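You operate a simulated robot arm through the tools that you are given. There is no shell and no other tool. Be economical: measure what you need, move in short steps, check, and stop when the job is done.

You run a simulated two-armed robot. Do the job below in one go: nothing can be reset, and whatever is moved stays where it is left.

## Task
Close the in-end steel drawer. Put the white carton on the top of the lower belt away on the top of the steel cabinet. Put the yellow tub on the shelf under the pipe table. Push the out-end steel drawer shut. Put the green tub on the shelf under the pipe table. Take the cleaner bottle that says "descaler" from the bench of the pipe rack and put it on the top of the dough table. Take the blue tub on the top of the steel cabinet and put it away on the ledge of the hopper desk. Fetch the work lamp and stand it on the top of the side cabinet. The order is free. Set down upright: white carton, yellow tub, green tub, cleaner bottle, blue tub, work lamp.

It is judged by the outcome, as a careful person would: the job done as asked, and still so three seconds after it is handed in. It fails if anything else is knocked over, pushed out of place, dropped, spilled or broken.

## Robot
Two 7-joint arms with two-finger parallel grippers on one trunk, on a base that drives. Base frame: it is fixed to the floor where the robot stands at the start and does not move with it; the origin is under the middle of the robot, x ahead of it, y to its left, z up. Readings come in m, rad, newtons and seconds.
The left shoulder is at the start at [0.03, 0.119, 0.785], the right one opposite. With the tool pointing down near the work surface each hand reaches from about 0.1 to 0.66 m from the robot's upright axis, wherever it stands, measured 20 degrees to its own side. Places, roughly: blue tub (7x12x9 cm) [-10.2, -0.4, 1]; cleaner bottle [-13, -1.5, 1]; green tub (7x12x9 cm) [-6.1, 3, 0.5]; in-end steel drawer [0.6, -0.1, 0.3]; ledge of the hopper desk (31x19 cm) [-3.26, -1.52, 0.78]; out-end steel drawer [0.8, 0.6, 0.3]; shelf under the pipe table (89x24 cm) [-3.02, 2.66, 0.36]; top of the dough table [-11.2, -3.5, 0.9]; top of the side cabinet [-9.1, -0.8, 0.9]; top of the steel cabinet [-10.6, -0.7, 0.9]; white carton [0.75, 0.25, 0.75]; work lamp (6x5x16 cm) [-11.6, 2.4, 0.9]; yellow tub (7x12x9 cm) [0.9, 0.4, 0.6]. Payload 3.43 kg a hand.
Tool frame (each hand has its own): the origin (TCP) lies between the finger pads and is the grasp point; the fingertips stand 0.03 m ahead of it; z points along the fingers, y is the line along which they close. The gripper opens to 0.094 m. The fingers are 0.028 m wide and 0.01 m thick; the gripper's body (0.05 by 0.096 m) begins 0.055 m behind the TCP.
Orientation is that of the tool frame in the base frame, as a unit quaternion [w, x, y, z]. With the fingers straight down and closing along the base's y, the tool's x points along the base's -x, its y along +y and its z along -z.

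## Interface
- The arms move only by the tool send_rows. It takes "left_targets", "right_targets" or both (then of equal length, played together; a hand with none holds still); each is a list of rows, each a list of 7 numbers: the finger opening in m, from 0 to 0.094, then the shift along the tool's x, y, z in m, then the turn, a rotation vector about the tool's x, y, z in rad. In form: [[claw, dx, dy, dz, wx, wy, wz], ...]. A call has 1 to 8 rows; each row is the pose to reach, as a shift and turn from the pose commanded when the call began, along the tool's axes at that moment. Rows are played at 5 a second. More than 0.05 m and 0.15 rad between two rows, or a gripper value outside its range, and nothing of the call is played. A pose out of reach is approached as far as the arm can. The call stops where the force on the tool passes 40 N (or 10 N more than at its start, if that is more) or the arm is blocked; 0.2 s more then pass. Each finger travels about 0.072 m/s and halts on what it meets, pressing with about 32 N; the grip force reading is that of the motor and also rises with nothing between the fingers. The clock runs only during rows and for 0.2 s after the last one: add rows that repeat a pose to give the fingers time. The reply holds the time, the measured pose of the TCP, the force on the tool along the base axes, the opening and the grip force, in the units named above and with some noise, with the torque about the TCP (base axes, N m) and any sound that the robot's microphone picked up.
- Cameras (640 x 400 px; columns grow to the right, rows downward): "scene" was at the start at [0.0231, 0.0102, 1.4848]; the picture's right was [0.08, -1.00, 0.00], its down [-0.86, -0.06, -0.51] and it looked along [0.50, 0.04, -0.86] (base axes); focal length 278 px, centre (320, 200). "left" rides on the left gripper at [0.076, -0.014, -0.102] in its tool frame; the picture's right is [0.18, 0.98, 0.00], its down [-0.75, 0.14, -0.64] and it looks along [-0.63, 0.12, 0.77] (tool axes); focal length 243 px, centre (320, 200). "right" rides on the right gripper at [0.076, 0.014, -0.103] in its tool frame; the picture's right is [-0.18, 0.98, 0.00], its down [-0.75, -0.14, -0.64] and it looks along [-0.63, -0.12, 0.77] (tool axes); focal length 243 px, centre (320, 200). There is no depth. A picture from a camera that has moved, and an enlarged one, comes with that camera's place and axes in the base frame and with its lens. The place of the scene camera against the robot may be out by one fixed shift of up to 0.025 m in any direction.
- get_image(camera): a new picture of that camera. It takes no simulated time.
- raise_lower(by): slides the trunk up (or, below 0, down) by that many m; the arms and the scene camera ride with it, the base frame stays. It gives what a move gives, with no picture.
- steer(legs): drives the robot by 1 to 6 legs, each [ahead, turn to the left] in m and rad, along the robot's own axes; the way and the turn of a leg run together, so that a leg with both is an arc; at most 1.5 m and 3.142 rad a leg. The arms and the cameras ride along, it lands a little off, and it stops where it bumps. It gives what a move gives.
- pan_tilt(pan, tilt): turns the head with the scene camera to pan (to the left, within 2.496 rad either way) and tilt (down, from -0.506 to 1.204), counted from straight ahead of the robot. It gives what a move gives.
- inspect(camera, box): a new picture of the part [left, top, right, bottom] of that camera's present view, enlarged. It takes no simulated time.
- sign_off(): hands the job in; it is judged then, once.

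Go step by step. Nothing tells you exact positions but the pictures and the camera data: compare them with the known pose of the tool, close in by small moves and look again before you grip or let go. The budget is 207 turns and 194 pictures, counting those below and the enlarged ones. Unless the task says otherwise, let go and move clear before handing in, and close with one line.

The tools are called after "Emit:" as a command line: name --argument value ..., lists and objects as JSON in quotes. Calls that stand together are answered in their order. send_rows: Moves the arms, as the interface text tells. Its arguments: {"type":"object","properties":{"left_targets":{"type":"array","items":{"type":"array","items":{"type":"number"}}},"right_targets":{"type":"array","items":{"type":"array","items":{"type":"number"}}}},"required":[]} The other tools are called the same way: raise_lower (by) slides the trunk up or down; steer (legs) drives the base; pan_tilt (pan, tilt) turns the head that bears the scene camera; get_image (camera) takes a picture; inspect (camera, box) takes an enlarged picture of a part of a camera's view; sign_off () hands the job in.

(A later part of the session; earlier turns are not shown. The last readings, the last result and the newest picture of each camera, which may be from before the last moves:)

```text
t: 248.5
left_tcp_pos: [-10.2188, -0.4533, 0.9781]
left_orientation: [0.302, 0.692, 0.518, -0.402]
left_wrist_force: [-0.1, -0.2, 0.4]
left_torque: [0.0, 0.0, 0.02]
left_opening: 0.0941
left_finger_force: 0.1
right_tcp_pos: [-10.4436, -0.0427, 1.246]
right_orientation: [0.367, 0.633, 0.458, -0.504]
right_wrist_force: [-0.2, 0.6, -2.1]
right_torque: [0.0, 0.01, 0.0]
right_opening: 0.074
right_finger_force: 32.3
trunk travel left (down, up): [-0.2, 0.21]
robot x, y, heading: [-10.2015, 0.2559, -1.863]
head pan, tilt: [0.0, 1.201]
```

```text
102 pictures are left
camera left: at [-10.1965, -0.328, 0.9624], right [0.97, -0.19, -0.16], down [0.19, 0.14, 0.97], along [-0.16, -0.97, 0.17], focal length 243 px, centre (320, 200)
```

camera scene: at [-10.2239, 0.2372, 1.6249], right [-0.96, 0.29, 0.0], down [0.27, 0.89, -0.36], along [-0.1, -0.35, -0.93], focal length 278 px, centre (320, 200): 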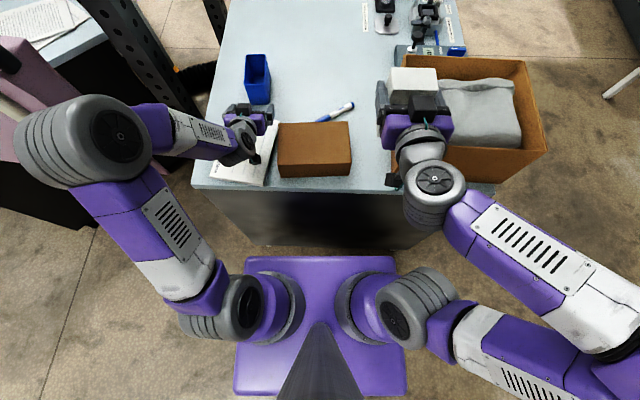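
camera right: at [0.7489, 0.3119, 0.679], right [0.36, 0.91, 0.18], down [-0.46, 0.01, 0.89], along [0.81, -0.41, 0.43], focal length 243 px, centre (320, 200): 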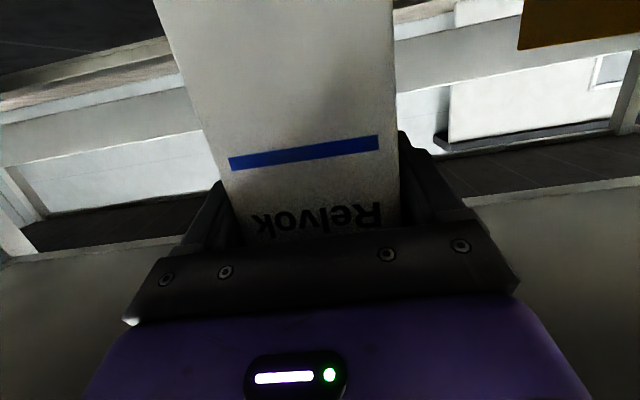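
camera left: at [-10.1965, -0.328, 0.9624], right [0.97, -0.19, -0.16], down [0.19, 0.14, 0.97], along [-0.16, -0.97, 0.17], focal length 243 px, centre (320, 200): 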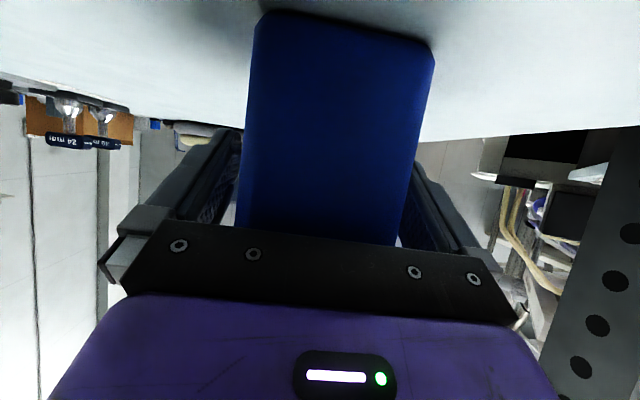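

Well placed. I'll go slightly deeper, close, and lift.

Emit:
send_rows --left_targets '[[0.094, -0.008, 0, 0.012, 0, 0, 0], [0.07, -0.008, 0, 0.012, 0, 0, 0], [0.05, -0.008, 0, 0.012, 0, 0, 0], [0.04, -0.008, 0, 0.012, 0, 0, 0], [0.04, -0.008, 0, 0.012, 0, 0, 0], [0.04, -0.025, 0, 0.002, 0, 0, 0], [0.04, -0.05, 0, -0.012, 0, 0, 0], [0.04, -0.075, 0, -0.026, 0, 0, 0]]'

Emit:
get_image --camera "scene"

```text
t: 250.3
left_tcp_pos: [-10.2224, -0.4663, 1.0558]
left_orientation: [0.302, 0.692, 0.517, -0.403]
left_wrist_force: [0.2, -0.6, -0.9]
left_torque: [0.0, 0.0, -0.04]
left_opening: 0.0658
left_finger_force: 31.9
right_tcp_pos: [-10.443, -0.041, 1.2472]
right_orientation: [0.367, 0.633, 0.458, -0.504]
right_wrist_force: [0.1, 0.7, -1.8]
right_torque: [-0.03, 0.05, 0.01]
right_opening: 0.0738
right_finger_force: 31.7
trunk travel left (down, up): [-0.2, 0.21]
robot x, y, heading: [-10.1962, 0.257, -1.865]
head pan, tilt: [0.0, 1.201]
```

```text
101 pictures are left
camera scene: at [-10.2232, 0.2386, 1.625], right [-0.96, 0.29, 0.0], down [0.27, 0.89, -0.36], along [-0.1, -0.35, -0.93], focal length 278 px, centre (320, 200)
```

scene: 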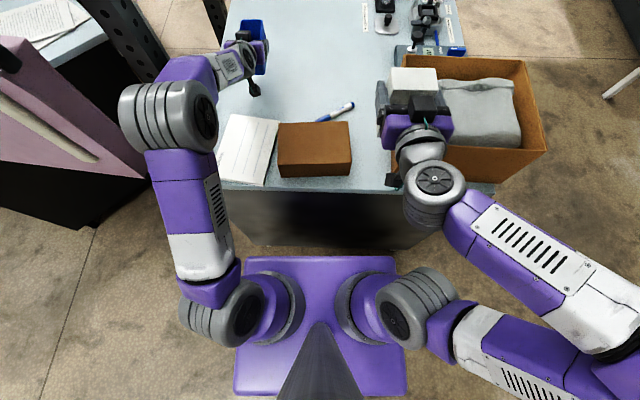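

Blue tub lifted. To set down the carton without the arms or the curtain getting in the way, I'll back off and lift the blue tub high near my chest first.

Emit:
steer --legs '[[-0.35, 0]]'

Emit:
send_rows --left_targets '[[0.04, -0.013, 0.007, -0.046, 0, 0, 0], [0.04, -0.026, 0.013, -0.093, 0, 0, 0], [0.04, -0.04, 0.02, -0.139, 0, 0, 0], [0.04, -0.053, 0.027, -0.186, 0, 0, 0], [0.04, -0.066, 0.034, -0.232, 0, 0, 0], [0.04, -0.08, 0.04, -0.278, 0, 0, 0], [0.04, -0.093, 0.047, -0.325, 0, 0, 0], [0.04, -0.106, 0.054, -0.371, 0, 0, 0]]'

Emit:
pan_tilt --pan 0.0 --tilt 0.8

Emit:
get_image --camera "scene"

```text
t: 252.6
left_tcp_pos: [-10.1251, -0.1284, 1.0579]
left_orientation: [0.301, 0.694, 0.515, -0.403]
left_wrist_force: [-0.1, 0.2, -1.0]
left_torque: [0.03, -0.02, 0.0]
left_opening: 0.0658
left_finger_force: 31.9
right_tcp_pos: [-10.3428, 0.2984, 1.2475]
right_orientation: [0.366, 0.634, 0.456, -0.506]
right_wrist_force: [0.6, -0.1, -1.4]
right_torque: [-0.01, 0.01, -0.01]
right_opening: 0.0742
right_finger_force: 31.9
trunk travel left (down, up): [-0.2, 0.21]
robot x, y, heading: [-10.1031, 0.598, -1.872]
head pan, tilt: [0.0, 1.201]
```

```text
t: 254.4
left_tcp_pos: [-9.9961, 0.114, 1.3351]
left_orientation: [0.3, 0.695, 0.515, -0.403]
left_wrist_force: [-0.1, 0.6, -0.9]
left_torque: [0.01, 0.0, 0.02]
left_opening: 0.0657
left_finger_force: 31.7
right_tcp_pos: [-10.3425, 0.2988, 1.2475]
right_orientation: [0.365, 0.635, 0.456, -0.505]
right_wrist_force: [-0.5, 0.1, -1.6]
right_torque: [0.05, -0.02, -0.04]
right_opening: 0.0741
right_finger_force: 32.0
trunk travel left (down, up): [-0.2, 0.21]
robot x, y, heading: [-10.0979, 0.5981, -1.873]
head pan, tilt: [0.0, 1.201]
```

```text
t: 255.3
left_tcp_pos: [-9.9978, 0.1115, 1.3353]
left_orientation: [0.3, 0.695, 0.515, -0.403]
left_wrist_force: [0.4, -0.3, -1.0]
left_torque: [0.01, -0.03, 0.0]
left_opening: 0.0657
left_finger_force: 32.5
right_tcp_pos: [-10.342, 0.297, 1.2455]
right_orientation: [0.364, 0.636, 0.455, -0.506]
right_wrist_force: [-0.8, 0.1, -1.8]
right_torque: [-0.01, 0.0, 0.01]
right_opening: 0.0739
right_finger_force: 31.7
trunk travel left (down, up): [-0.2, 0.21]
robot x, y, heading: [-10.1021, 0.5936, -1.865]
head pan, tilt: [0.0, 0.799]
```

```text
100 pictures are left
camera scene: at [-10.1276, 0.5527, 1.6527], right [-0.96, 0.29, 0.0], down [0.21, 0.69, -0.7], along [-0.21, -0.67, -0.72], focal length 278 px, centre (320, 200)
```

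scene: 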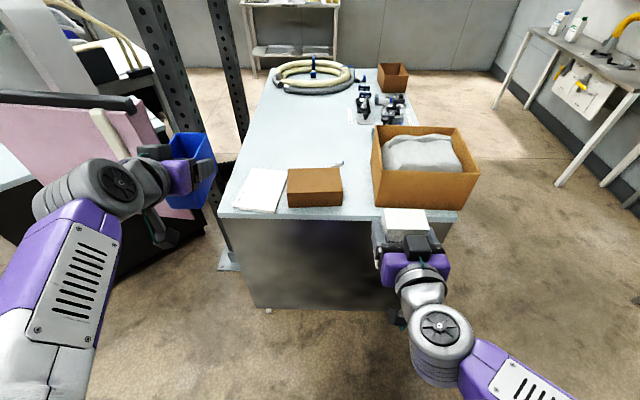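

Emit:
send_rows --left_targets '[[0.04, -0.013, -0.038, -0.023, 0, 0, 0], [0.04, -0.026, -0.076, -0.047, 0, 0, 0], [0.04, -0.04, -0.114, -0.07, 0, 0, 0], [0.04, -0.053, -0.152, -0.094, 0, 0, 0], [0.04, -0.066, -0.19, -0.117, 0, 0, 0]]'

Emit:
get_image --camera "scene"

```text
t: 256.7
left_tcp_pos: [-10.1268, 0.2068, 1.4409]
left_orientation: [0.243, 0.69, 0.542, -0.413]
left_wrist_force: [-0.4, 0.5, 0.4]
left_torque: [0.01, 0.03, 0.0]
left_opening: 0.0658
left_finger_force: 31.8
right_tcp_pos: [-10.3426, 0.2981, 1.2458]
right_orientation: [0.364, 0.636, 0.457, -0.504]
right_wrist_force: [-0.1, 0.6, -0.8]
right_torque: [0.01, -0.02, -0.01]
right_opening: 0.0742
right_finger_force: 31.8
trunk travel left (down, up): [-0.2, 0.21]
robot x, y, heading: [-10.0996, 0.5905, -1.869]
head pan, tilt: [0.0, 0.799]
stopped in row 5 (left hand): the arm was blocked; the commanded pose is now the measured one
```

```text
99 pictures are left
camera scene: at [-10.1272, 0.5523, 1.6527], right [-0.96, 0.29, 0.0], down [0.21, 0.69, -0.7], along [-0.21, -0.67, -0.72], focal length 278 px, centre (320, 200)
```

scene: 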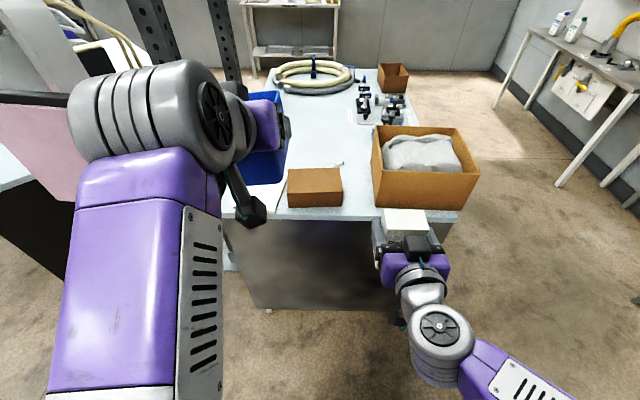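

Left elbow is now tucked inside and above the curtain's level. Now the right hand swings over in front, to v≈0.17, z 1.10.

Emit:
send_rows --right_targets '[[0.05, 0.02, 0.038, 0.005, 0, 0, 0], [0.05, 0.04, 0.076, 0.012, 0, 0, 0], [0.05, 0.06, 0.114, 0.022, 0, 0, 0], [0.05, 0.078, 0.152, 0.037, 0, 0, 0], [0.05, 0.09, 0.19, 0.057, 0, 0, 0], [0.05, 0.102, 0.228, 0.08, 0, 0, 0], [0.05, 0.112, 0.27, 0.105, 0, 0, 0], [0.05, 0.118, 0.312, 0.13, 0, 0, 0]]'

Emit:
get_image --camera "scene"

Emit:
get_image --camera "right"

```text
t: 258.5
left_tcp_pos: [-10.1263, 0.205, 1.441]
left_orientation: [0.244, 0.689, 0.544, -0.412]
left_wrist_force: [0.0, -0.5, -0.8]
left_torque: [0.03, 0.03, -0.03]
left_opening: 0.066
left_finger_force: 32.0
right_tcp_pos: [-10.0779, 0.1055, 1.1021]
right_orientation: [0.364, 0.635, 0.457, -0.506]
right_wrist_force: [0.0, -0.1, -2.2]
right_torque: [0.01, 0.02, -0.02]
right_opening: 0.074
right_finger_force: 32.2
right hand out of reach, approached as far as the arm can: row 1, 2
trunk travel left (down, up): [-0.2, 0.21]
robot x, y, heading: [-10.0984, 0.5939, -1.867]
head pan, tilt: [0.0, 0.799]
```

```text
98 pictures are left
camera scene: at [-10.1261, 0.5513, 1.6527], right [-0.96, 0.29, 0.0], down [0.21, 0.69, -0.7], along [-0.21, -0.67, -0.72], focal length 278 px, centre (320, 200)
```

scene: 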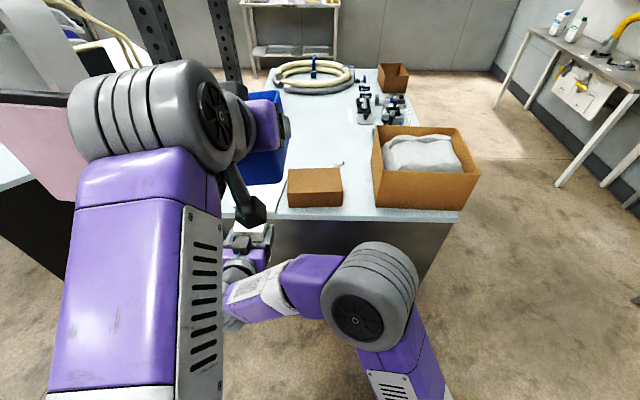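

```text
97 pictures are left
camera right: at [-10.0282, 0.2118, 1.0504], right [0.92, -0.35, 0.18], down [0.01, 0.48, 0.88], along [-0.4, -0.8, 0.44], focal length 243 px, centre (320, 200)
```

right: 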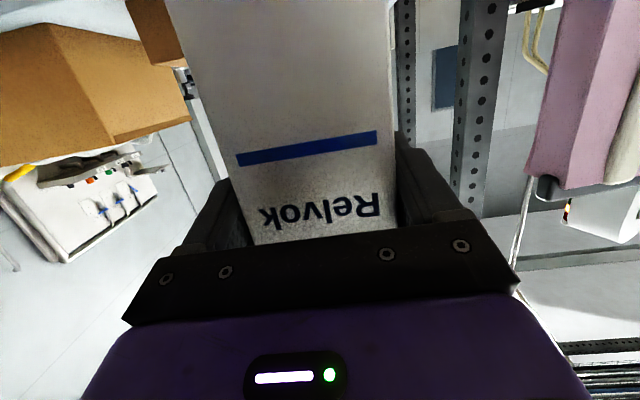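

Emit:
steer --legs '[[0.34, 0]]'

Emit:
pan_tilt --pan 0.0 --tilt 1.0

Emit:
get_image --camera "scene"

Emit:
get_image --camera "left"

```text
t: 260.7
left_tcp_pos: [-10.2269, -0.1192, 1.4405]
left_orientation: [0.245, 0.689, 0.544, -0.412]
left_wrist_force: [0.1, -0.8, -1.0]
left_torque: [0.0, -0.01, -0.02]
left_opening: 0.0657
left_finger_force: 31.8
right_tcp_pos: [-10.1786, -0.2185, 1.1045]
right_orientation: [0.366, 0.635, 0.457, -0.505]
right_wrist_force: [0.0, 0.2, -1.9]
right_torque: [0.01, 0.02, 0.0]
right_opening: 0.0742
right_finger_force: 31.9
trunk travel left (down, up): [-0.2, 0.21]
robot x, y, heading: [-10.1945, 0.2701, -1.871]
head pan, tilt: [0.0, 0.799]
```

```text
t: 261.4
left_tcp_pos: [-10.2279, -0.1188, 1.4402]
left_orientation: [0.245, 0.688, 0.544, -0.413]
left_wrist_force: [-0.2, 0.1, -1.4]
left_torque: [0.05, -0.01, -0.01]
left_opening: 0.0656
left_finger_force: 32.0
right_tcp_pos: [-10.1784, -0.218, 1.103]
right_orientation: [0.366, 0.635, 0.457, -0.505]
right_wrist_force: [0.7, -1.3, -1.4]
right_torque: [0.0, -0.02, 0.0]
right_opening: 0.0743
right_finger_force: 31.7
trunk travel left (down, up): [-0.2, 0.21]
robot x, y, heading: [-10.2009, 0.2713, -1.868]
head pan, tilt: [0.0, 1.0]
```

```text
96 pictures are left
camera scene: at [-10.2241, 0.2382, 1.6376], right [-0.96, 0.29, 0.0], down [0.25, 0.8, -0.54], along [-0.16, -0.52, -0.84], focal length 278 px, centre (320, 200)
```

scene: 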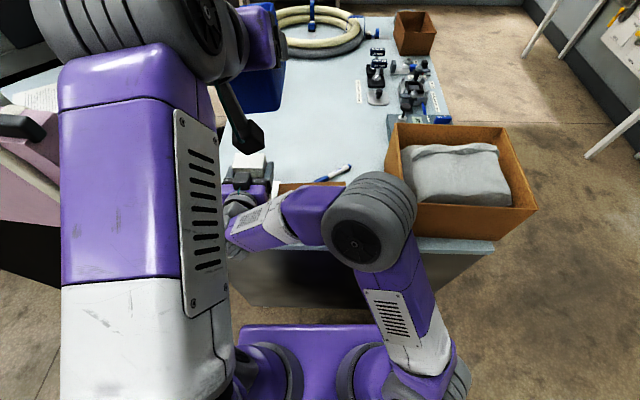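

```text
95 pictures are left
camera left: at [-10.2035, 0.0076, 1.4349], right [0.95, -0.18, -0.26], down [0.28, 0.05, 0.96], along [-0.16, -0.98, 0.1], focal length 243 px, centre (320, 200)
```

left: 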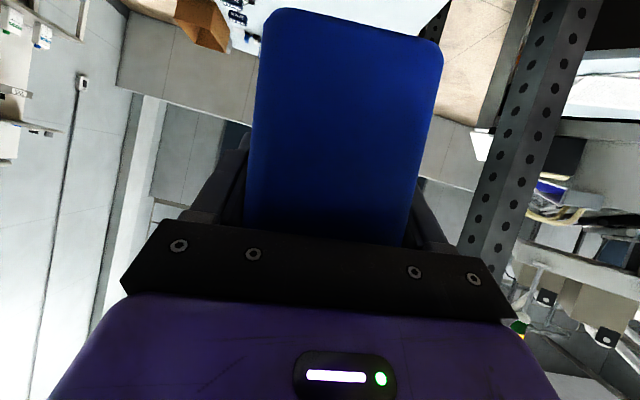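

Emit:
send_rows --right_targets '[[0.05, -0.01, 0.002, 0.045, 0, 0, 0], [0.05, -0.02, 0.004, 0.09, 0, 0, 0], [0.05, -0.031, 0.006, 0.135, 0, 0, 0], [0.05, -0.042, 0.008, 0.18, 0, 0, 0], [0.05, -0.052, 0.01, 0.213, 0, 0, 0], [0.05, -0.021, 0.01, 0.22, 0, 0, 0], [0.05, 0.009, 0.01, 0.228, 0, 0, 0]]'

Emit:
get_image --camera "scene"

Emit:
get_image --camera "right"

```text
t: 263.0
left_tcp_pos: [-10.2263, -0.1185, 1.4408]
left_orientation: [0.245, 0.689, 0.544, -0.412]
left_wrist_force: [-0.8, -0.6, -0.1]
left_torque: [0.04, -0.01, -0.02]
left_opening: 0.0657
left_finger_force: 31.9
right_tcp_pos: [-10.2402, -0.4294, 1.0431]
right_orientation: [0.365, 0.635, 0.457, -0.505]
right_wrist_force: [0.4, 0.4, -1.4]
right_torque: [0.02, 0.01, 0.0]
right_opening: 0.074
right_finger_force: 31.8
trunk travel left (down, up): [-0.2, 0.21]
robot x, y, heading: [-10.1976, 0.2715, -1.869]
head pan, tilt: [0.0, 1.0]
```

```text
94 pictures are left
camera scene: at [-10.2242, 0.2372, 1.6375], right [-0.96, 0.29, 0.0], down [0.25, 0.8, -0.54], along [-0.16, -0.52, -0.84], focal length 278 px, centre (320, 200)
```

scene: 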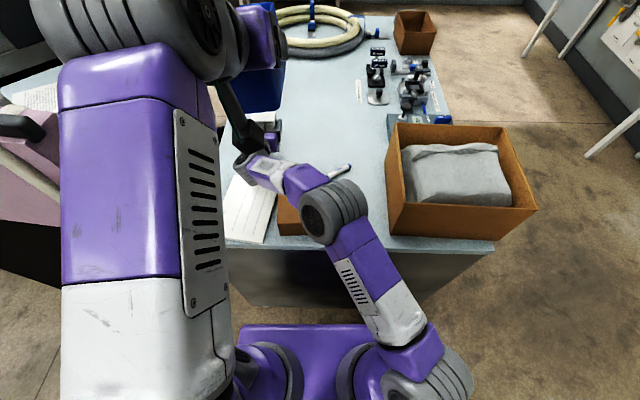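

```text
93 pictures are left
camera right: at [-10.1908, -0.3227, 0.9907], right [0.92, -0.35, 0.18], down [0.01, 0.48, 0.88], along [-0.39, -0.81, 0.44], focal length 243 px, centre (320, 200)
```

right: 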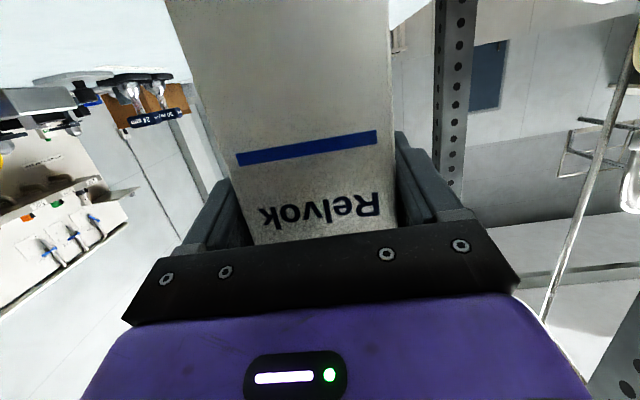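

Emit:
send_rows --right_targets '[[0.05, 0.01, 0, 0.0025, 0, 0, 0], [0.05, 0.018, 0, 0.0045, 0, 0, 0], [0.05, 0.024, 0, 0.006, 0, 0, 0], [0.05, 0.024, 0, 0.006, 0, 0, 0]]'

Emit:
get_image --camera "right"

```text
t: 264.0
left_tcp_pos: [-10.2263, -0.1173, 1.4412]
left_orientation: [0.244, 0.689, 0.544, -0.413]
left_wrist_force: [0.5, 0.0, -0.6]
left_torque: [0.04, 0.0, 0.0]
left_opening: 0.0657
left_finger_force: 31.9
right_tcp_pos: [-10.2382, -0.4314, 1.0196]
right_orientation: [0.365, 0.635, 0.456, -0.505]
right_wrist_force: [0.0, 0.0, -2.8]
right_torque: [0.04, -0.01, 0.03]
right_opening: 0.074
right_finger_force: 32.3
trunk travel left (down, up): [-0.2, 0.21]
robot x, y, heading: [-10.1971, 0.269, -1.866]
head pan, tilt: [0.0, 1.0]
```

```text
92 pictures are left
camera right: at [-10.1889, -0.3246, 0.9664], right [0.92, -0.35, 0.18], down [0.01, 0.48, 0.88], along [-0.39, -0.8, 0.44], focal length 243 px, centre (320, 200)
```

right: 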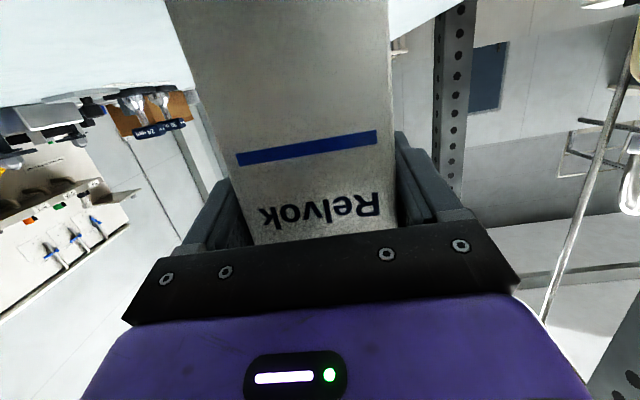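

Emit:
send_rows --right_targets '[[0.05, 0.004, 0, 0.001, 0, 0, 0], [0.05, 0.008, 0, 0.002, 0, 0, 0], [0.05, 0.011, 0, 0.0028, 0, 0, 0], [0.05, 0.011, 0, 0.0028, 0, 0, 0]]'

```text
t: 265.0
left_tcp_pos: [-10.225, -0.1164, 1.4413]
left_orientation: [0.244, 0.689, 0.542, -0.414]
left_wrist_force: [1.2, -0.3, -1.0]
left_torque: [0.02, -0.04, -0.03]
left_opening: 0.0657
left_finger_force: 31.8
right_tcp_pos: [-10.2386, -0.4303, 1.0128]
right_orientation: [0.368, 0.634, 0.454, -0.507]
right_wrist_force: [0.1, 2.0, 14.0]
right_torque: [2.13, -0.81, 0.21]
right_opening: 0.074
right_finger_force: 32.1
trunk travel left (down, up): [-0.2, 0.21]
robot x, y, heading: [-10.2004, 0.2692, -1.869]
head pan, tilt: [0.0, 1.0]
```

Emit:
get_image --camera "scene"

Emit:
get_image --camera "right"

```text
91 pictures are left
camera scene: at [-10.2243, 0.24, 1.6378], right [-0.96, 0.29, 0.0], down [0.25, 0.8, -0.54], along [-0.16, -0.52, -0.84], focal length 278 px, centre (320, 200)
```

scene: 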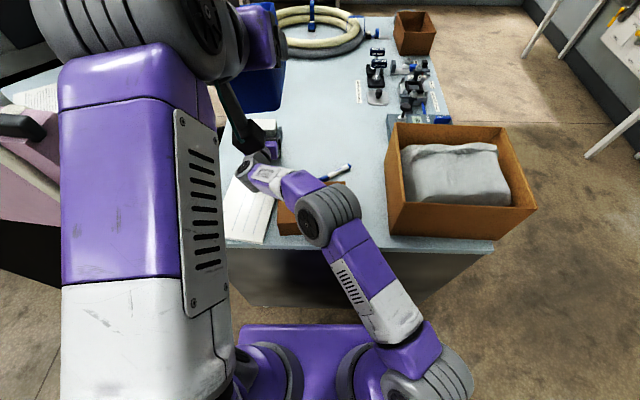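

```text
90 pictures are left
camera right: at [-10.1885, -0.3244, 0.9591], right [0.92, -0.35, 0.18], down [0.01, 0.48, 0.87], along [-0.4, -0.8, 0.45], focal length 243 px, centre (320, 200)
```

right: 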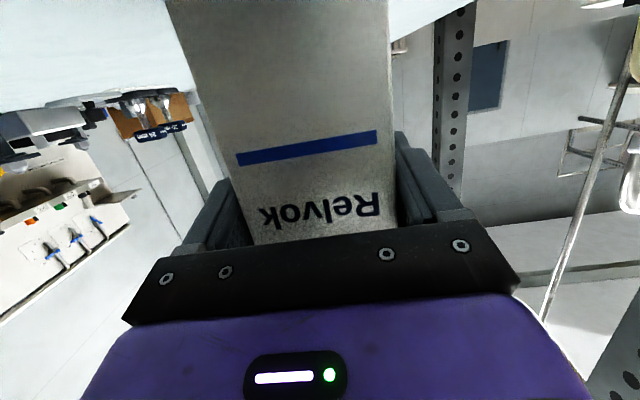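

The camera box under the right hand is touching the tabletop before the carton does (torque says 15 cm behind the grip). I'll tip the hand very slightly nose-down while easing lower.

Emit:
send_rows --right_targets '[[0.05, -0.003, 0, 0, 0, 0.03, 0], [0.05, -0.001, 0, 0.001, 0, 0.06, 0], [0.05, 0.003, 0, 0.002, 0, 0.07, 0], [0.05, 0.003, 0, 0.002, 0, 0.07, 0]]'

```text
t: 266.0
left_tcp_pos: [-10.2263, -0.1157, 1.4416]
left_orientation: [0.245, 0.688, 0.544, -0.412]
left_wrist_force: [-0.4, 0.6, -1.2]
left_torque: [0.02, -0.02, 0.0]
left_opening: 0.0657
left_finger_force: 32.1
right_tcp_pos: [-10.2382, -0.4318, 1.0097]
right_orientation: [0.351, 0.651, 0.466, -0.485]
right_wrist_force: [-0.4, -1.6, 21.6]
right_torque: [-0.54, 0.44, 0.02]
right_opening: 0.0747
right_finger_force: 32.5
trunk travel left (down, up): [-0.2, 0.21]
robot x, y, heading: [-10.2033, 0.2685, -1.868]
head pan, tilt: [0.0, 1.0]
```

Now the carton itself bears on the top. I'll level and release, then rise a touch and withdraw.

Emit:
send_rows --right_targets '[[0.05, 0, 0, 0, 0, -0.04, 0], [0.074, -0.001, 0, 0, 0, -0.04, 0], [0.085, -0.001, 0, 0, 0, -0.04, 0], [0.094, -0.002, 0, 0, 0, -0.03, 0], [0.094, -0.002, 0, 0, 0, -0.02, 0], [0.094, -0.008, 0, -0.03, 0, -0.02, 0], [0.094, -0.008, 0, -0.07, 0, -0.02, 0], [0.094, -0.008, 0, -0.11, 0, -0.02, 0]]'

Emit:
get_image --camera "right"

```text
t: 267.8
left_tcp_pos: [-10.2273, -0.1173, 1.4418]
left_orientation: [0.245, 0.688, 0.544, -0.413]
left_wrist_force: [-0.4, -0.1, -1.8]
left_torque: [0.03, 0.0, 0.0]
left_opening: 0.0659
left_finger_force: 31.9
right_tcp_pos: [-10.2056, -0.3343, 1.0464]
right_orientation: [0.353, 0.648, 0.465, -0.489]
right_wrist_force: [0.2, 0.0, -0.3]
right_torque: [0.02, 0.01, 0.01]
right_opening: 0.094
right_finger_force: 0.0
trunk travel left (down, up): [-0.2, 0.21]
robot x, y, heading: [-10.1961, 0.2696, -1.867]
head pan, tilt: [0.0, 1.0]
```

```text
89 pictures are left
camera right: at [-10.1552, -0.226, 0.9996], right [0.92, -0.36, 0.18], down [-0.01, 0.44, 0.9], along [-0.4, -0.82, 0.4], focal length 243 px, centre (320, 200)
```

right: 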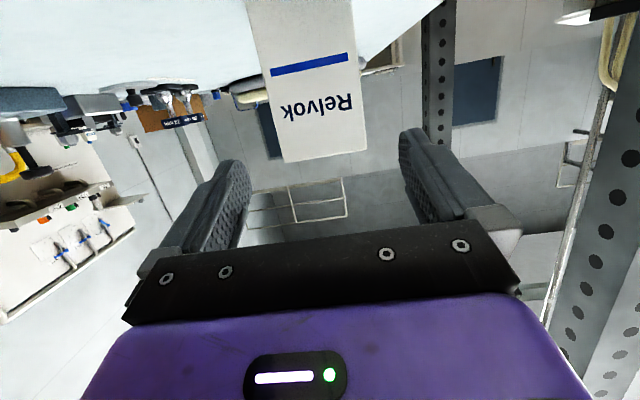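

Carton stands. I'll raise the right hand and drive back, then look.

Emit:
send_rows --right_targets '[[0.094, -0.04, 0, -0.02, 0, 0, 0], [0.094, -0.08, 0, -0.04, 0, 0, 0], [0.094, -0.12, 0, -0.05, 0, 0, 0]]'

Emit:
steer --legs '[[-0.5, 0]]'

Emit:
send_rows --left_targets '[[0.04, 0.0, 0.04, 0.0, 0, 0, 0], [0.04, 0.01, 0.08, 0.01, 0, 0, 0], [0.04, 0.03, 0.12, 0.02, 0, 0, 0], [0.04, 0.06, 0.15, 0.03, 0, 0, 0], [0.04, 0.09, 0.18, 0.04, 0, 0, 0], [0.04, 0.12, 0.21, 0.04, 0, 0, 0], [0.04, 0.15, 0.23, 0.04, 0, 0, 0], [0.04, 0.18, 0.25, 0.04, 0, 0, 0]]' --right_targets '[[0.094, 0, -0.04, 0, 0, 0, 0], [0.094, 0, -0.08, 0, 0, 0, 0], [0.094, 0, -0.12, 0, 0, 0, 0], [0.094, 0, -0.16, 0, 0, 0, 0], [0.094, 0, -0.2, 0, 0, 0, 0], [0.094, 0, -0.24, 0, 0, 0, 0], [0.094, 0, -0.28, 0, 0, 0, 0], [0.094, 0, -0.32, 0, 0, 0, 0]]'

Emit:
pan_tilt --pan 0.0 --tilt 0.6

Emit:
get_image --camera "scene"

```text
t: 268.6
left_tcp_pos: [-10.2261, -0.117, 1.4414]
left_orientation: [0.244, 0.689, 0.544, -0.412]
left_wrist_force: [0.6, -0.3, -1.4]
left_torque: [-0.01, -0.05, -0.03]
left_opening: 0.066
left_finger_force: 32.4
right_tcp_pos: [-10.2038, -0.3194, 1.175]
right_orientation: [0.354, 0.647, 0.466, -0.489]
right_wrist_force: [-0.1, -0.2, 0.2]
right_torque: [-0.01, 0.03, 0.02]
right_opening: 0.0939
right_finger_force: 0.0
trunk travel left (down, up): [-0.2, 0.21]
robot x, y, heading: [-10.2033, 0.2685, -1.873]
head pan, tilt: [0.0, 1.0]
```

```text
t: 271.6
left_tcp_pos: [-10.0808, 0.3535, 1.4406]
left_orientation: [0.245, 0.687, 0.545, -0.412]
left_wrist_force: [0.1, 0.6, -1.3]
left_torque: [0.03, -0.02, 0.0]
left_opening: 0.0656
left_finger_force: 31.8
right_tcp_pos: [-10.0574, 0.15, 1.1752]
right_orientation: [0.355, 0.646, 0.467, -0.488]
right_wrist_force: [0.1, 0.4, -0.5]
right_torque: [0.0, 0.01, 0.0]
right_opening: 0.0941
right_finger_force: 0.1
trunk travel left (down, up): [-0.2, 0.21]
robot x, y, heading: [-10.0516, 0.7435, -1.86]
head pan, tilt: [0.0, 1.0]
```

```text
t: 273.0
left_tcp_pos: [-9.9641, 0.3191, 1.3104]
left_orientation: [0.208, 0.714, 0.493, -0.452]
left_wrist_force: [-0.4, -0.2, -1.2]
left_torque: [-0.02, 0.04, 0.02]
left_opening: 0.0659
left_finger_force: 32.4
left hand out of reach, approached as far as the arm can: row 5, 6, 7
right_tcp_pos: [-10.2906, 0.2258, 1.1771]
right_orientation: [0.356, 0.645, 0.468, -0.488]
right_wrist_force: [-0.8, -0.3, -0.3]
right_torque: [-0.01, 0.03, 0.04]
right_opening: 0.0941
right_finger_force: 0.0
trunk travel left (down, up): [-0.2, 0.21]
robot x, y, heading: [-10.0571, 0.74, -1.865]
head pan, tilt: [0.0, 1.0]
stopped in row 7 (left hand): the arm was blocked; the commanded pose is now the measured one
```

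```text
t: 273.9
left_tcp_pos: [-9.9637, 0.3198, 1.3095]
left_orientation: [0.21, 0.712, 0.494, -0.452]
left_wrist_force: [0.0, 0.2, -1.4]
left_torque: [0.06, -0.02, -0.01]
left_opening: 0.066
left_finger_force: 31.8
right_tcp_pos: [-10.2888, 0.2261, 1.177]
right_orientation: [0.356, 0.646, 0.468, -0.488]
right_wrist_force: [0.0, 0.3, -0.3]
right_torque: [-0.02, -0.05, 0.0]
right_opening: 0.094
right_finger_force: 0.0
trunk travel left (down, up): [-0.2, 0.21]
robot x, y, heading: [-10.0603, 0.7397, -1.854]
head pan, tilt: [0.0, 0.6]
```

```text
88 pictures are left
camera scene: at [-10.0864, 0.6908, 1.6695], right [-0.96, 0.29, 0.0], down [0.16, 0.54, -0.82], along [-0.24, -0.79, -0.57], focal length 278 px, centre (320, 200)
```

scene: 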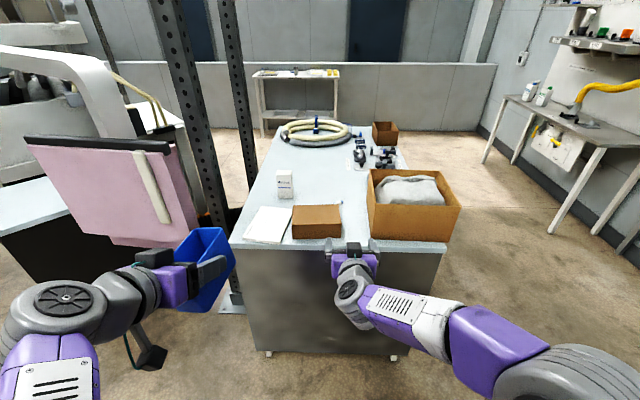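

The carton is in place. I'll bring the blue tub back level and lower it a bit, then turn to look for the work lamp.

Emit:
send_rows --left_targets '[[0.04, 0.027, 0.019, 0.024, -0.03, -0.004, 0.007], [0.04, 0.055, 0.038, 0.048, -0.06, -0.008, 0.014], [0.04, 0.082, 0.057, 0.073, -0.09, -0.012, 0.021], [0.04, 0.109, 0.077, 0.097, -0.12, -0.016, 0.028], [0.04, 0.136, 0.096, 0.121, -0.15, -0.02, 0.036], [0.04, 0.164, 0.115, 0.145, -0.18, -0.024, 0.043], [0.04, 0.191, 0.134, 0.17, -0.211, -0.028, 0.05]]'

Emit:
steer --legs '[[0.0, -2.11]]'

Emit:
pan_tilt --pan 0.0 --tilt 0.4

Emit:
get_image --camera "scene"

```text
t: 275.5
left_tcp_pos: [-9.8992, 0.2298, 1.042]
left_orientation: [0.302, 0.693, 0.518, -0.401]
left_wrist_force: [-0.5, -0.8, -1.1]
left_torque: [0.05, -0.01, 0.0]
left_opening: 0.066
left_finger_force: 31.6
right_tcp_pos: [-10.2893, 0.2244, 1.1771]
right_orientation: [0.356, 0.645, 0.468, -0.488]
right_wrist_force: [0.0, -0.5, -0.5]
right_torque: [-0.02, -0.04, -0.03]
right_opening: 0.094
right_finger_force: 0.1
trunk travel left (down, up): [-0.2, 0.21]
robot x, y, heading: [-10.0537, 0.7419, -1.859]
head pan, tilt: [0.0, 0.6]
```

```text
t: 280.9
left_tcp_pos: [-10.575, 0.8686, 1.0427]
left_orientation: [-0.2, 0.792, -0.345, -0.462]
left_wrist_force: [1.0, -0.4, -1.5]
left_torque: [0.02, -0.02, -0.02]
left_opening: 0.066
left_finger_force: 31.9
right_tcp_pos: [-10.3785, 1.2075, 1.1773]
right_orientation: [-0.249, 0.725, -0.33, -0.551]
right_wrist_force: [-0.2, -0.7, 0.1]
right_torque: [0.01, 0.03, 0.04]
right_opening: 0.0939
right_finger_force: 0.1
trunk travel left (down, up): [-0.2, 0.21]
robot x, y, heading: [-10.0594, 0.7378, 2.307]
head pan, tilt: [0.0, 0.6]
```

```text
t: 281.6
left_tcp_pos: [-10.5746, 0.8698, 1.043]
left_orientation: [-0.2, 0.792, -0.345, -0.462]
left_wrist_force: [0.2, 0.2, -0.8]
left_torque: [0.01, 0.0, -0.01]
left_opening: 0.066
left_finger_force: 31.8
right_tcp_pos: [-10.3786, 1.207, 1.1766]
right_orientation: [-0.249, 0.725, -0.331, -0.55]
right_wrist_force: [0.3, -0.5, 0.9]
right_torque: [0.01, 0.0, -0.03]
right_opening: 0.094
right_finger_force: 0.0
trunk travel left (down, up): [-0.2, 0.21]
robot x, y, heading: [-10.0555, 0.7397, 2.312]
head pan, tilt: [0.0, 0.4]
```

```text
87 pictures are left
camera scene: at [-10.1119, 0.7931, 1.6878], right [0.74, 0.67, 0.0], down [0.26, -0.29, -0.92], along [-0.62, 0.68, -0.39], focal length 278 px, centre (320, 200)
```

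scene: 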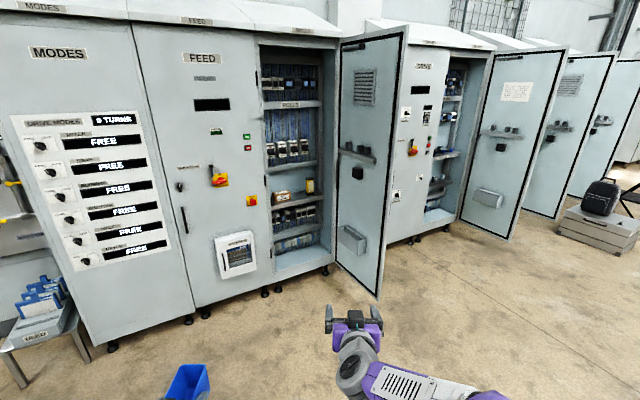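

Emit:
inspect --camera "scene" --box '[240, 120, 400, 300]'

```text
2.22 times, centred on (320, 210) of scene
camera zoom: at [-10.1119, 0.7931, 1.6878], right [0.74, 0.67, 0.0], down [0.26, -0.29, -0.92], along [-0.62, 0.68, -0.39], focal length 619 px, centre (320, 178)
```

zoom: 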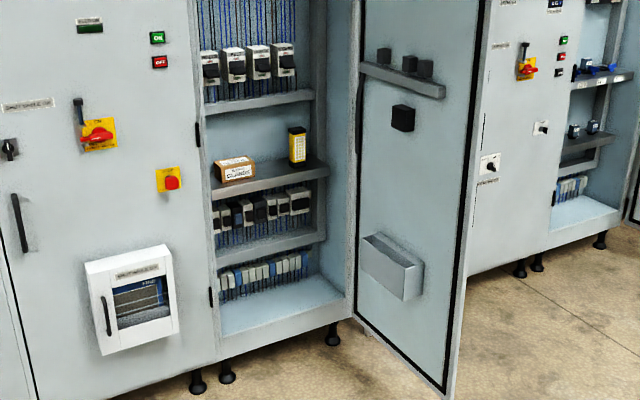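

The lamp is the yellow upright thing on a shelf inside the open control cabinet, at about (−11.69, 2.39), shelf z≈0.81, with the cabinet's door swung open on the right. I'll approach from the left of it.

Emit:
steer --legs '[[0, -0.05], [1.39, 0], [0, 0.22]]'

Emit:
pan_tilt --pan 0.0 --tilt 0.6

Emit:
get_image --camera "scene"

Emit:
get_image --camera "right"

```text
t: 289.8
left_tcp_pos: [-11.4687, 1.8575, 1.0434]
left_orientation: [-0.163, 0.817, -0.282, -0.476]
left_wrist_force: [0.5, -0.3, -0.7]
left_torque: [0.0, -0.06, 0.01]
left_opening: 0.0658
left_finger_force: 32.2
right_tcp_pos: [-11.3281, 2.2227, 1.1774]
right_orientation: [-0.204, 0.75, -0.271, -0.568]
right_wrist_force: [0.1, -0.3, 0.3]
right_torque: [-0.01, 0.02, 0.03]
right_opening: 0.0942
right_finger_force: 0.0
trunk travel left (down, up): [-0.2, 0.21]
robot x, y, heading: [-10.9378, 1.8188, 2.471]
head pan, tilt: [0.0, 0.4]
```

```text
t: 290.5
left_tcp_pos: [-11.4679, 1.8587, 1.0443]
left_orientation: [-0.161, 0.818, -0.281, -0.476]
left_wrist_force: [-0.3, -0.1, -0.4]
left_torque: [-0.01, -0.02, 0.04]
left_opening: 0.066
left_finger_force: 31.8
right_tcp_pos: [-11.3295, 2.2235, 1.1773]
right_orientation: [-0.205, 0.749, -0.272, -0.568]
right_wrist_force: [-0.1, -0.3, -0.7]
right_torque: [0.0, -0.05, -0.01]
right_opening: 0.0942
right_finger_force: 0.0
trunk travel left (down, up): [-0.2, 0.21]
robot x, y, heading: [-10.9375, 1.815, 2.474]
head pan, tilt: [0.0, 0.6]
```

```text
85 pictures are left
camera scene: at [-10.9955, 1.8573, 1.6697], right [0.62, 0.78, 0.0], down [0.44, -0.35, -0.83], along [-0.65, 0.51, -0.56], focal length 278 px, centre (320, 200)
```

scene: 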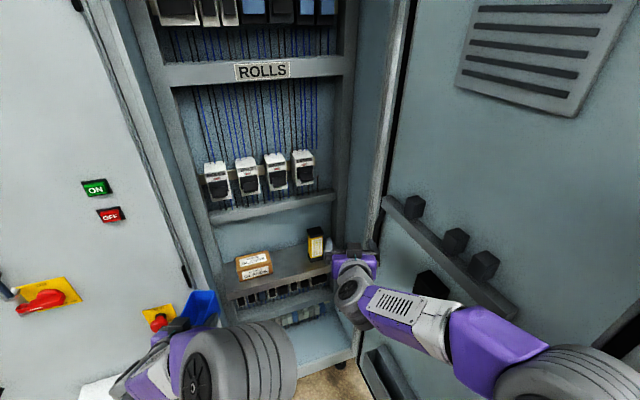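

```text
84 pictures are left
camera right: at [-11.2478, 2.1359, 1.1301], right [-0.67, -0.72, 0.18], down [0.41, -0.15, 0.9], along [-0.62, 0.67, 0.4], focal length 243 px, centre (320, 200)
```

right: 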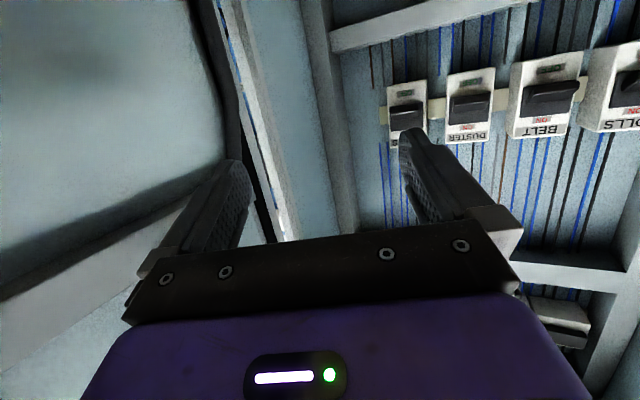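

Emit:
inspect --camera "scene" --box '[220, 210, 360, 310]'

Emit:
send_rows --left_targets '[[0.04, 0.0, 0, -0.04, 0, 0, 0], [0.04, 0.0, 0, -0.08, 0, 0, 0], [0.04, 0.0, 0, -0.12, 0, 0, 0], [0.04, 0.0, 0, -0.16, 0, 0, 0], [0.04, 0.0, 0, -0.2, 0, 0, 0]]'

```text
4.00 times, centred on (290, 260) of scene
camera zoom: at [-10.9955, 1.8573, 1.6697], right [0.62, 0.78, 0.0], down [0.44, -0.35, -0.83], along [-0.65, 0.51, -0.56], focal length 1114 px, centre (440, -40)
```

zoom: 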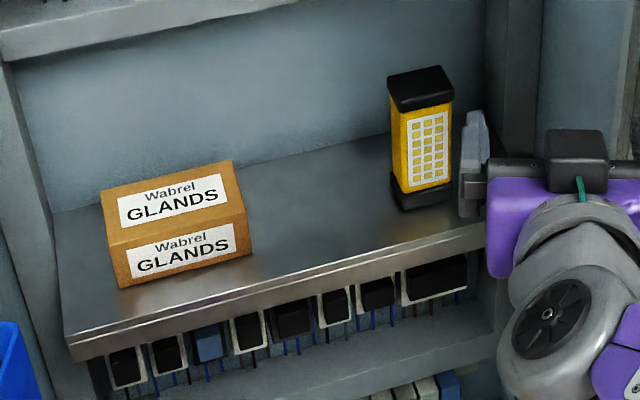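

```text
t: 291.7
left_tcp_pos: [-11.3776, 1.7367, 1.1471]
left_orientation: [-0.163, 0.818, -0.283, -0.473]
left_wrist_force: [-1.0, 0.6, -1.6]
left_torque: [0.04, 0.0, -0.02]
left_opening: 0.0659
left_finger_force: 31.9
left hand out of reach, approached as far as the arm can: row 2, 3, 4, 5
right_tcp_pos: [-11.3331, 2.222, 1.1766]
right_orientation: [-0.205, 0.75, -0.27, -0.568]
right_wrist_force: [-0.6, -1.1, -0.3]
right_torque: [-0.01, -0.03, -0.04]
right_opening: 0.0942
right_finger_force: 0.1
trunk travel left (down, up): [-0.2, 0.21]
robot x, y, heading: [-10.9357, 1.8172, 2.471]
head pan, tilt: [0.0, 0.6]
```

The lamp stands square to the cabinet, about 9 cm behind the shelf edge. I'll lower the right hand, pitch it a bit more and turn it square to the cabinet.

Emit:
send_rows --right_targets '[[0.094, 0.041, 0.003, 0.011, -0.056, 0.033, -0.015], [0.094, 0.083, 0.007, 0.022, -0.112, 0.067, -0.03], [0.094, 0.124, 0.01, 0.033, -0.168, 0.1, -0.045], [0.094, 0.165, 0.013, 0.044, -0.225, 0.133, -0.06], [0.094, 0.207, 0.017, 0.055, -0.28, 0.167, -0.075], [0.094, 0.248, 0.02, 0.066, -0.338, 0.2, -0.09]]'

Emit:
get_image --camera "scene"

Emit:
get_image --camera "right"

```text
t: 293.1
left_tcp_pos: [-11.3736, 1.7383, 1.1495]
left_orientation: [-0.163, 0.817, -0.282, -0.476]
left_wrist_force: [-0.1, 0.7, -0.6]
left_torque: [0.0, -0.01, -0.02]
left_opening: 0.0657
left_finger_force: 32.1
right_tcp_pos: [-11.3411, 2.2043, 0.9184]
right_orientation: [-0.072, 0.837, -0.157, -0.519]
right_wrist_force: [0.3, -0.3, 0.1]
right_torque: [0.01, 0.0, 0.0]
right_opening: 0.094
right_finger_force: 0.0
trunk travel left (down, up): [-0.2, 0.21]
robot x, y, heading: [-10.9397, 1.8163, 2.472]
head pan, tilt: [0.0, 0.6]
```

```text
82 pictures are left
camera scene: at [-10.996, 1.8579, 1.6695], right [0.62, 0.78, 0.0], down [0.44, -0.35, -0.82], along [-0.65, 0.51, -0.57], focal length 278 px, centre (320, 200)
```

scene: 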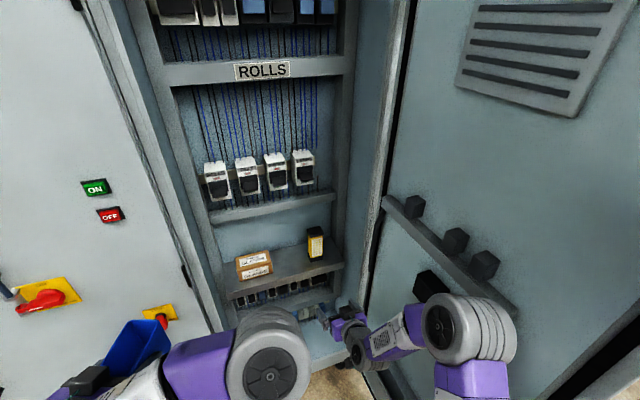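

```text
81 pictures are left
camera right: at [-11.2284, 2.1467, 0.897], right [-0.41, -0.89, 0.21], down [0.28, 0.09, 0.96], along [-0.87, 0.45, 0.21], focal length 243 px, centre (320, 200)
```

right: 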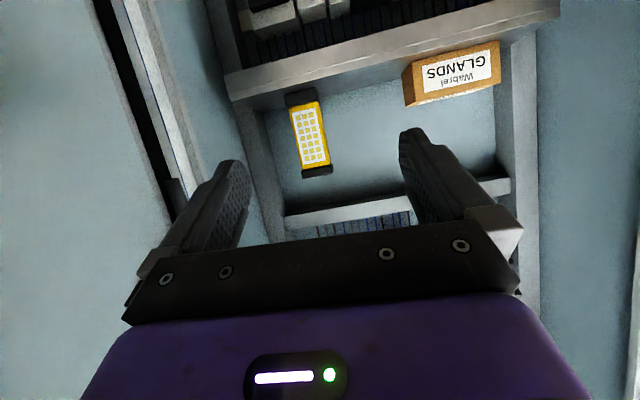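

Emit:
steer --legs '[[0.26, 0]]'

Emit:
get_image --camera "right"

Emit:
get_image --camera "scene"

```text
t: 294.9
left_tcp_pos: [-11.5642, 1.8878, 1.1484]
left_orientation: [-0.164, 0.819, -0.279, -0.473]
left_wrist_force: [4.3, -3.1, -0.3]
left_torque: [0.06, 0.14, 0.12]
left_opening: 0.0659
left_finger_force: 32.2
right_tcp_pos: [-11.5352, 2.3537, 0.9202]
right_orientation: [-0.07, 0.837, -0.154, -0.52]
right_wrist_force: [-0.8, -0.9, -0.2]
right_torque: [0.0, -0.01, 0.0]
right_opening: 0.0939
right_finger_force: 0.1
trunk travel left (down, up): [-0.2, 0.21]
robot x, y, heading: [-11.131, 1.9717, 2.468]
head pan, tilt: [0.0, 0.6]
stopped in leg 1: the force on the tool passed its limit at 60 N (the readings are from after the stop); the commanded pose is now the measured one
```

```text
80 pictures are left
camera right: at [-11.4234, 2.2972, 0.8984], right [-0.4, -0.89, 0.2], down [0.28, 0.09, 0.96], along [-0.87, 0.44, 0.21], focal length 243 px, centre (320, 200)
```

right: 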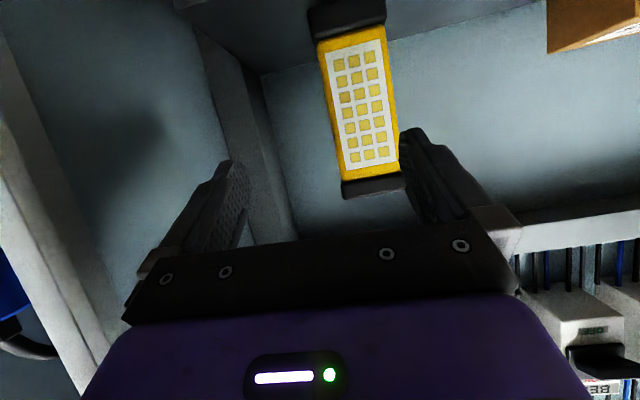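

```text
79 pictures are left
camera scene: at [-11.1887, 2.0092, 1.6697], right [0.62, 0.79, 0.0], down [0.44, -0.35, -0.83], along [-0.65, 0.51, -0.56], focal length 278 px, centre (320, 200)
```

scene: 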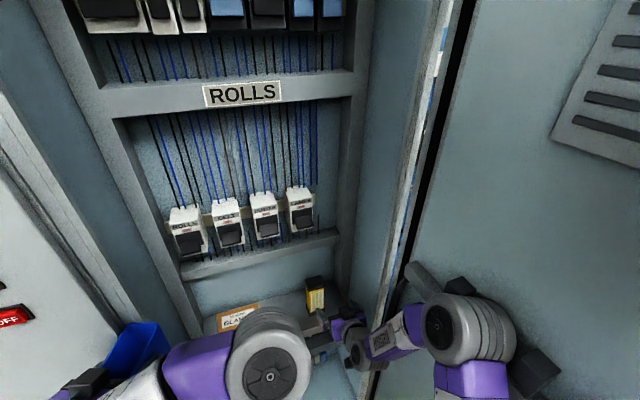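

The blue tub nudged the closed door, so I'll back off 3 cm and reach the rest with the right arm: lamp is about 13 cm ahead and 3–4 cm left of the hand.

Emit:
steer --legs '[[-0.03, 0]]'

Emit:
send_rows --right_targets '[[0.094, -0.01, 0.014, 0.025, 0, 0, 0], [0.094, -0.02, 0.027, 0.05, 0, 0, 0], [0.094, -0.03, 0.027, 0.08, 0, 0, 0]]'

Emit:
get_image --camera "right"

Emit:
get_image --camera "left"

```text
t: 295.8
left_tcp_pos: [-11.5396, 1.8702, 1.1481]
left_orientation: [-0.165, 0.818, -0.28, -0.474]
left_wrist_force: [0.9, 0.0, -1.2]
left_torque: [-0.01, -0.03, 0.0]
left_opening: 0.0656
left_finger_force: 31.6
right_tcp_pos: [-11.5115, 2.3345, 0.9202]
right_orientation: [-0.071, 0.837, -0.154, -0.52]
right_wrist_force: [0.1, 0.0, 1.8]
right_torque: [-0.02, -0.02, -0.01]
right_opening: 0.0939
right_finger_force: 0.0
trunk travel left (down, up): [-0.2, 0.21]
robot x, y, heading: [-11.1061, 1.9501, 2.472]
head pan, tilt: [0.0, 0.6]
```

```text
t: 296.6
left_tcp_pos: [-11.5429, 1.8708, 1.1483]
left_orientation: [-0.165, 0.819, -0.281, -0.472]
left_wrist_force: [0.5, 0.3, 0.2]
left_torque: [-0.03, -0.01, 0.01]
left_opening: 0.0658
left_finger_force: 31.3
right_tcp_pos: [-11.6037, 2.3396, 0.9111]
right_orientation: [-0.072, 0.837, -0.156, -0.519]
right_wrist_force: [0.2, -0.5, 0.2]
right_torque: [0.02, -0.01, -0.03]
right_opening: 0.094
right_finger_force: 0.1
trunk travel left (down, up): [-0.2, 0.21]
robot x, y, heading: [-11.1056, 1.9499, 2.474]
head pan, tilt: [0.0, 0.6]
```

```text
78 pictures are left
camera right: at [-11.4919, 2.2839, 0.889], right [-0.41, -0.89, 0.21], down [0.28, 0.09, 0.96], along [-0.87, 0.44, 0.21], focal length 243 px, centre (320, 200)
```

right: 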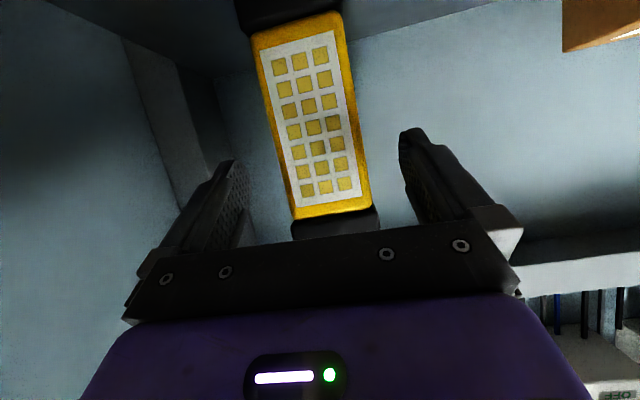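

```text
77 pictures are left
camera left: at [-11.4329, 1.8037, 1.1338], right [-0.53, -0.83, -0.16], down [0.05, -0.22, 0.97], along [-0.85, 0.51, 0.16], focal length 243 px, centre (320, 200)
```

left: 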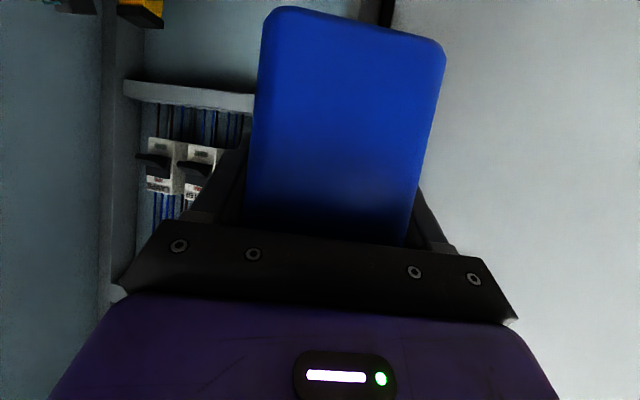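

Emit:
send_rows --right_targets '[[0.094, -0.016, 0.008, 0.032, 0, 0, 0], [0.094, -0.032, 0.008, 0.064, 0, 0, 0]]'

Emit:
get_image --camera "right"

```text
t: 297.2
left_tcp_pos: [-11.542, 1.8704, 1.1472]
left_orientation: [-0.164, 0.819, -0.281, -0.472]
left_wrist_force: [0.5, -0.2, -0.2]
left_torque: [-0.02, 0.01, 0.0]
left_opening: 0.0658
left_finger_force: 32.0
right_tcp_pos: [-11.6733, 2.3564, 0.914]
right_orientation: [-0.072, 0.837, -0.154, -0.52]
right_wrist_force: [0.1, -0.1, 0.0]
right_torque: [0.02, 0.04, -0.01]
right_opening: 0.0939
right_finger_force: 0.1
trunk travel left (down, up): [-0.2, 0.21]
robot x, y, heading: [-11.1063, 1.9517, 2.473]
head pan, tilt: [0.0, 0.6]
```

```text
76 pictures are left
camera right: at [-11.56, 2.2989, 0.891], right [-0.4, -0.89, 0.2], down [0.28, 0.09, 0.96], along [-0.87, 0.44, 0.21], focal length 243 px, centre (320, 200)
```

right: 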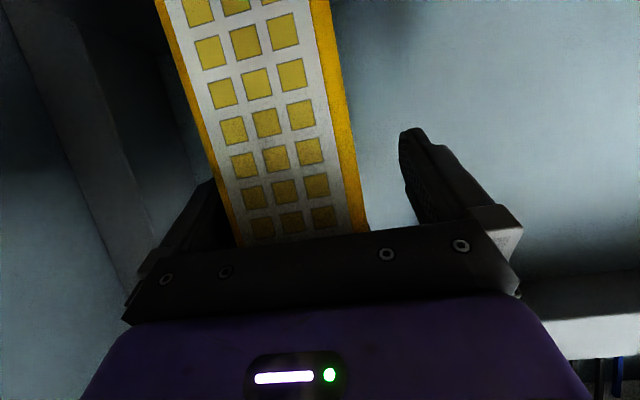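

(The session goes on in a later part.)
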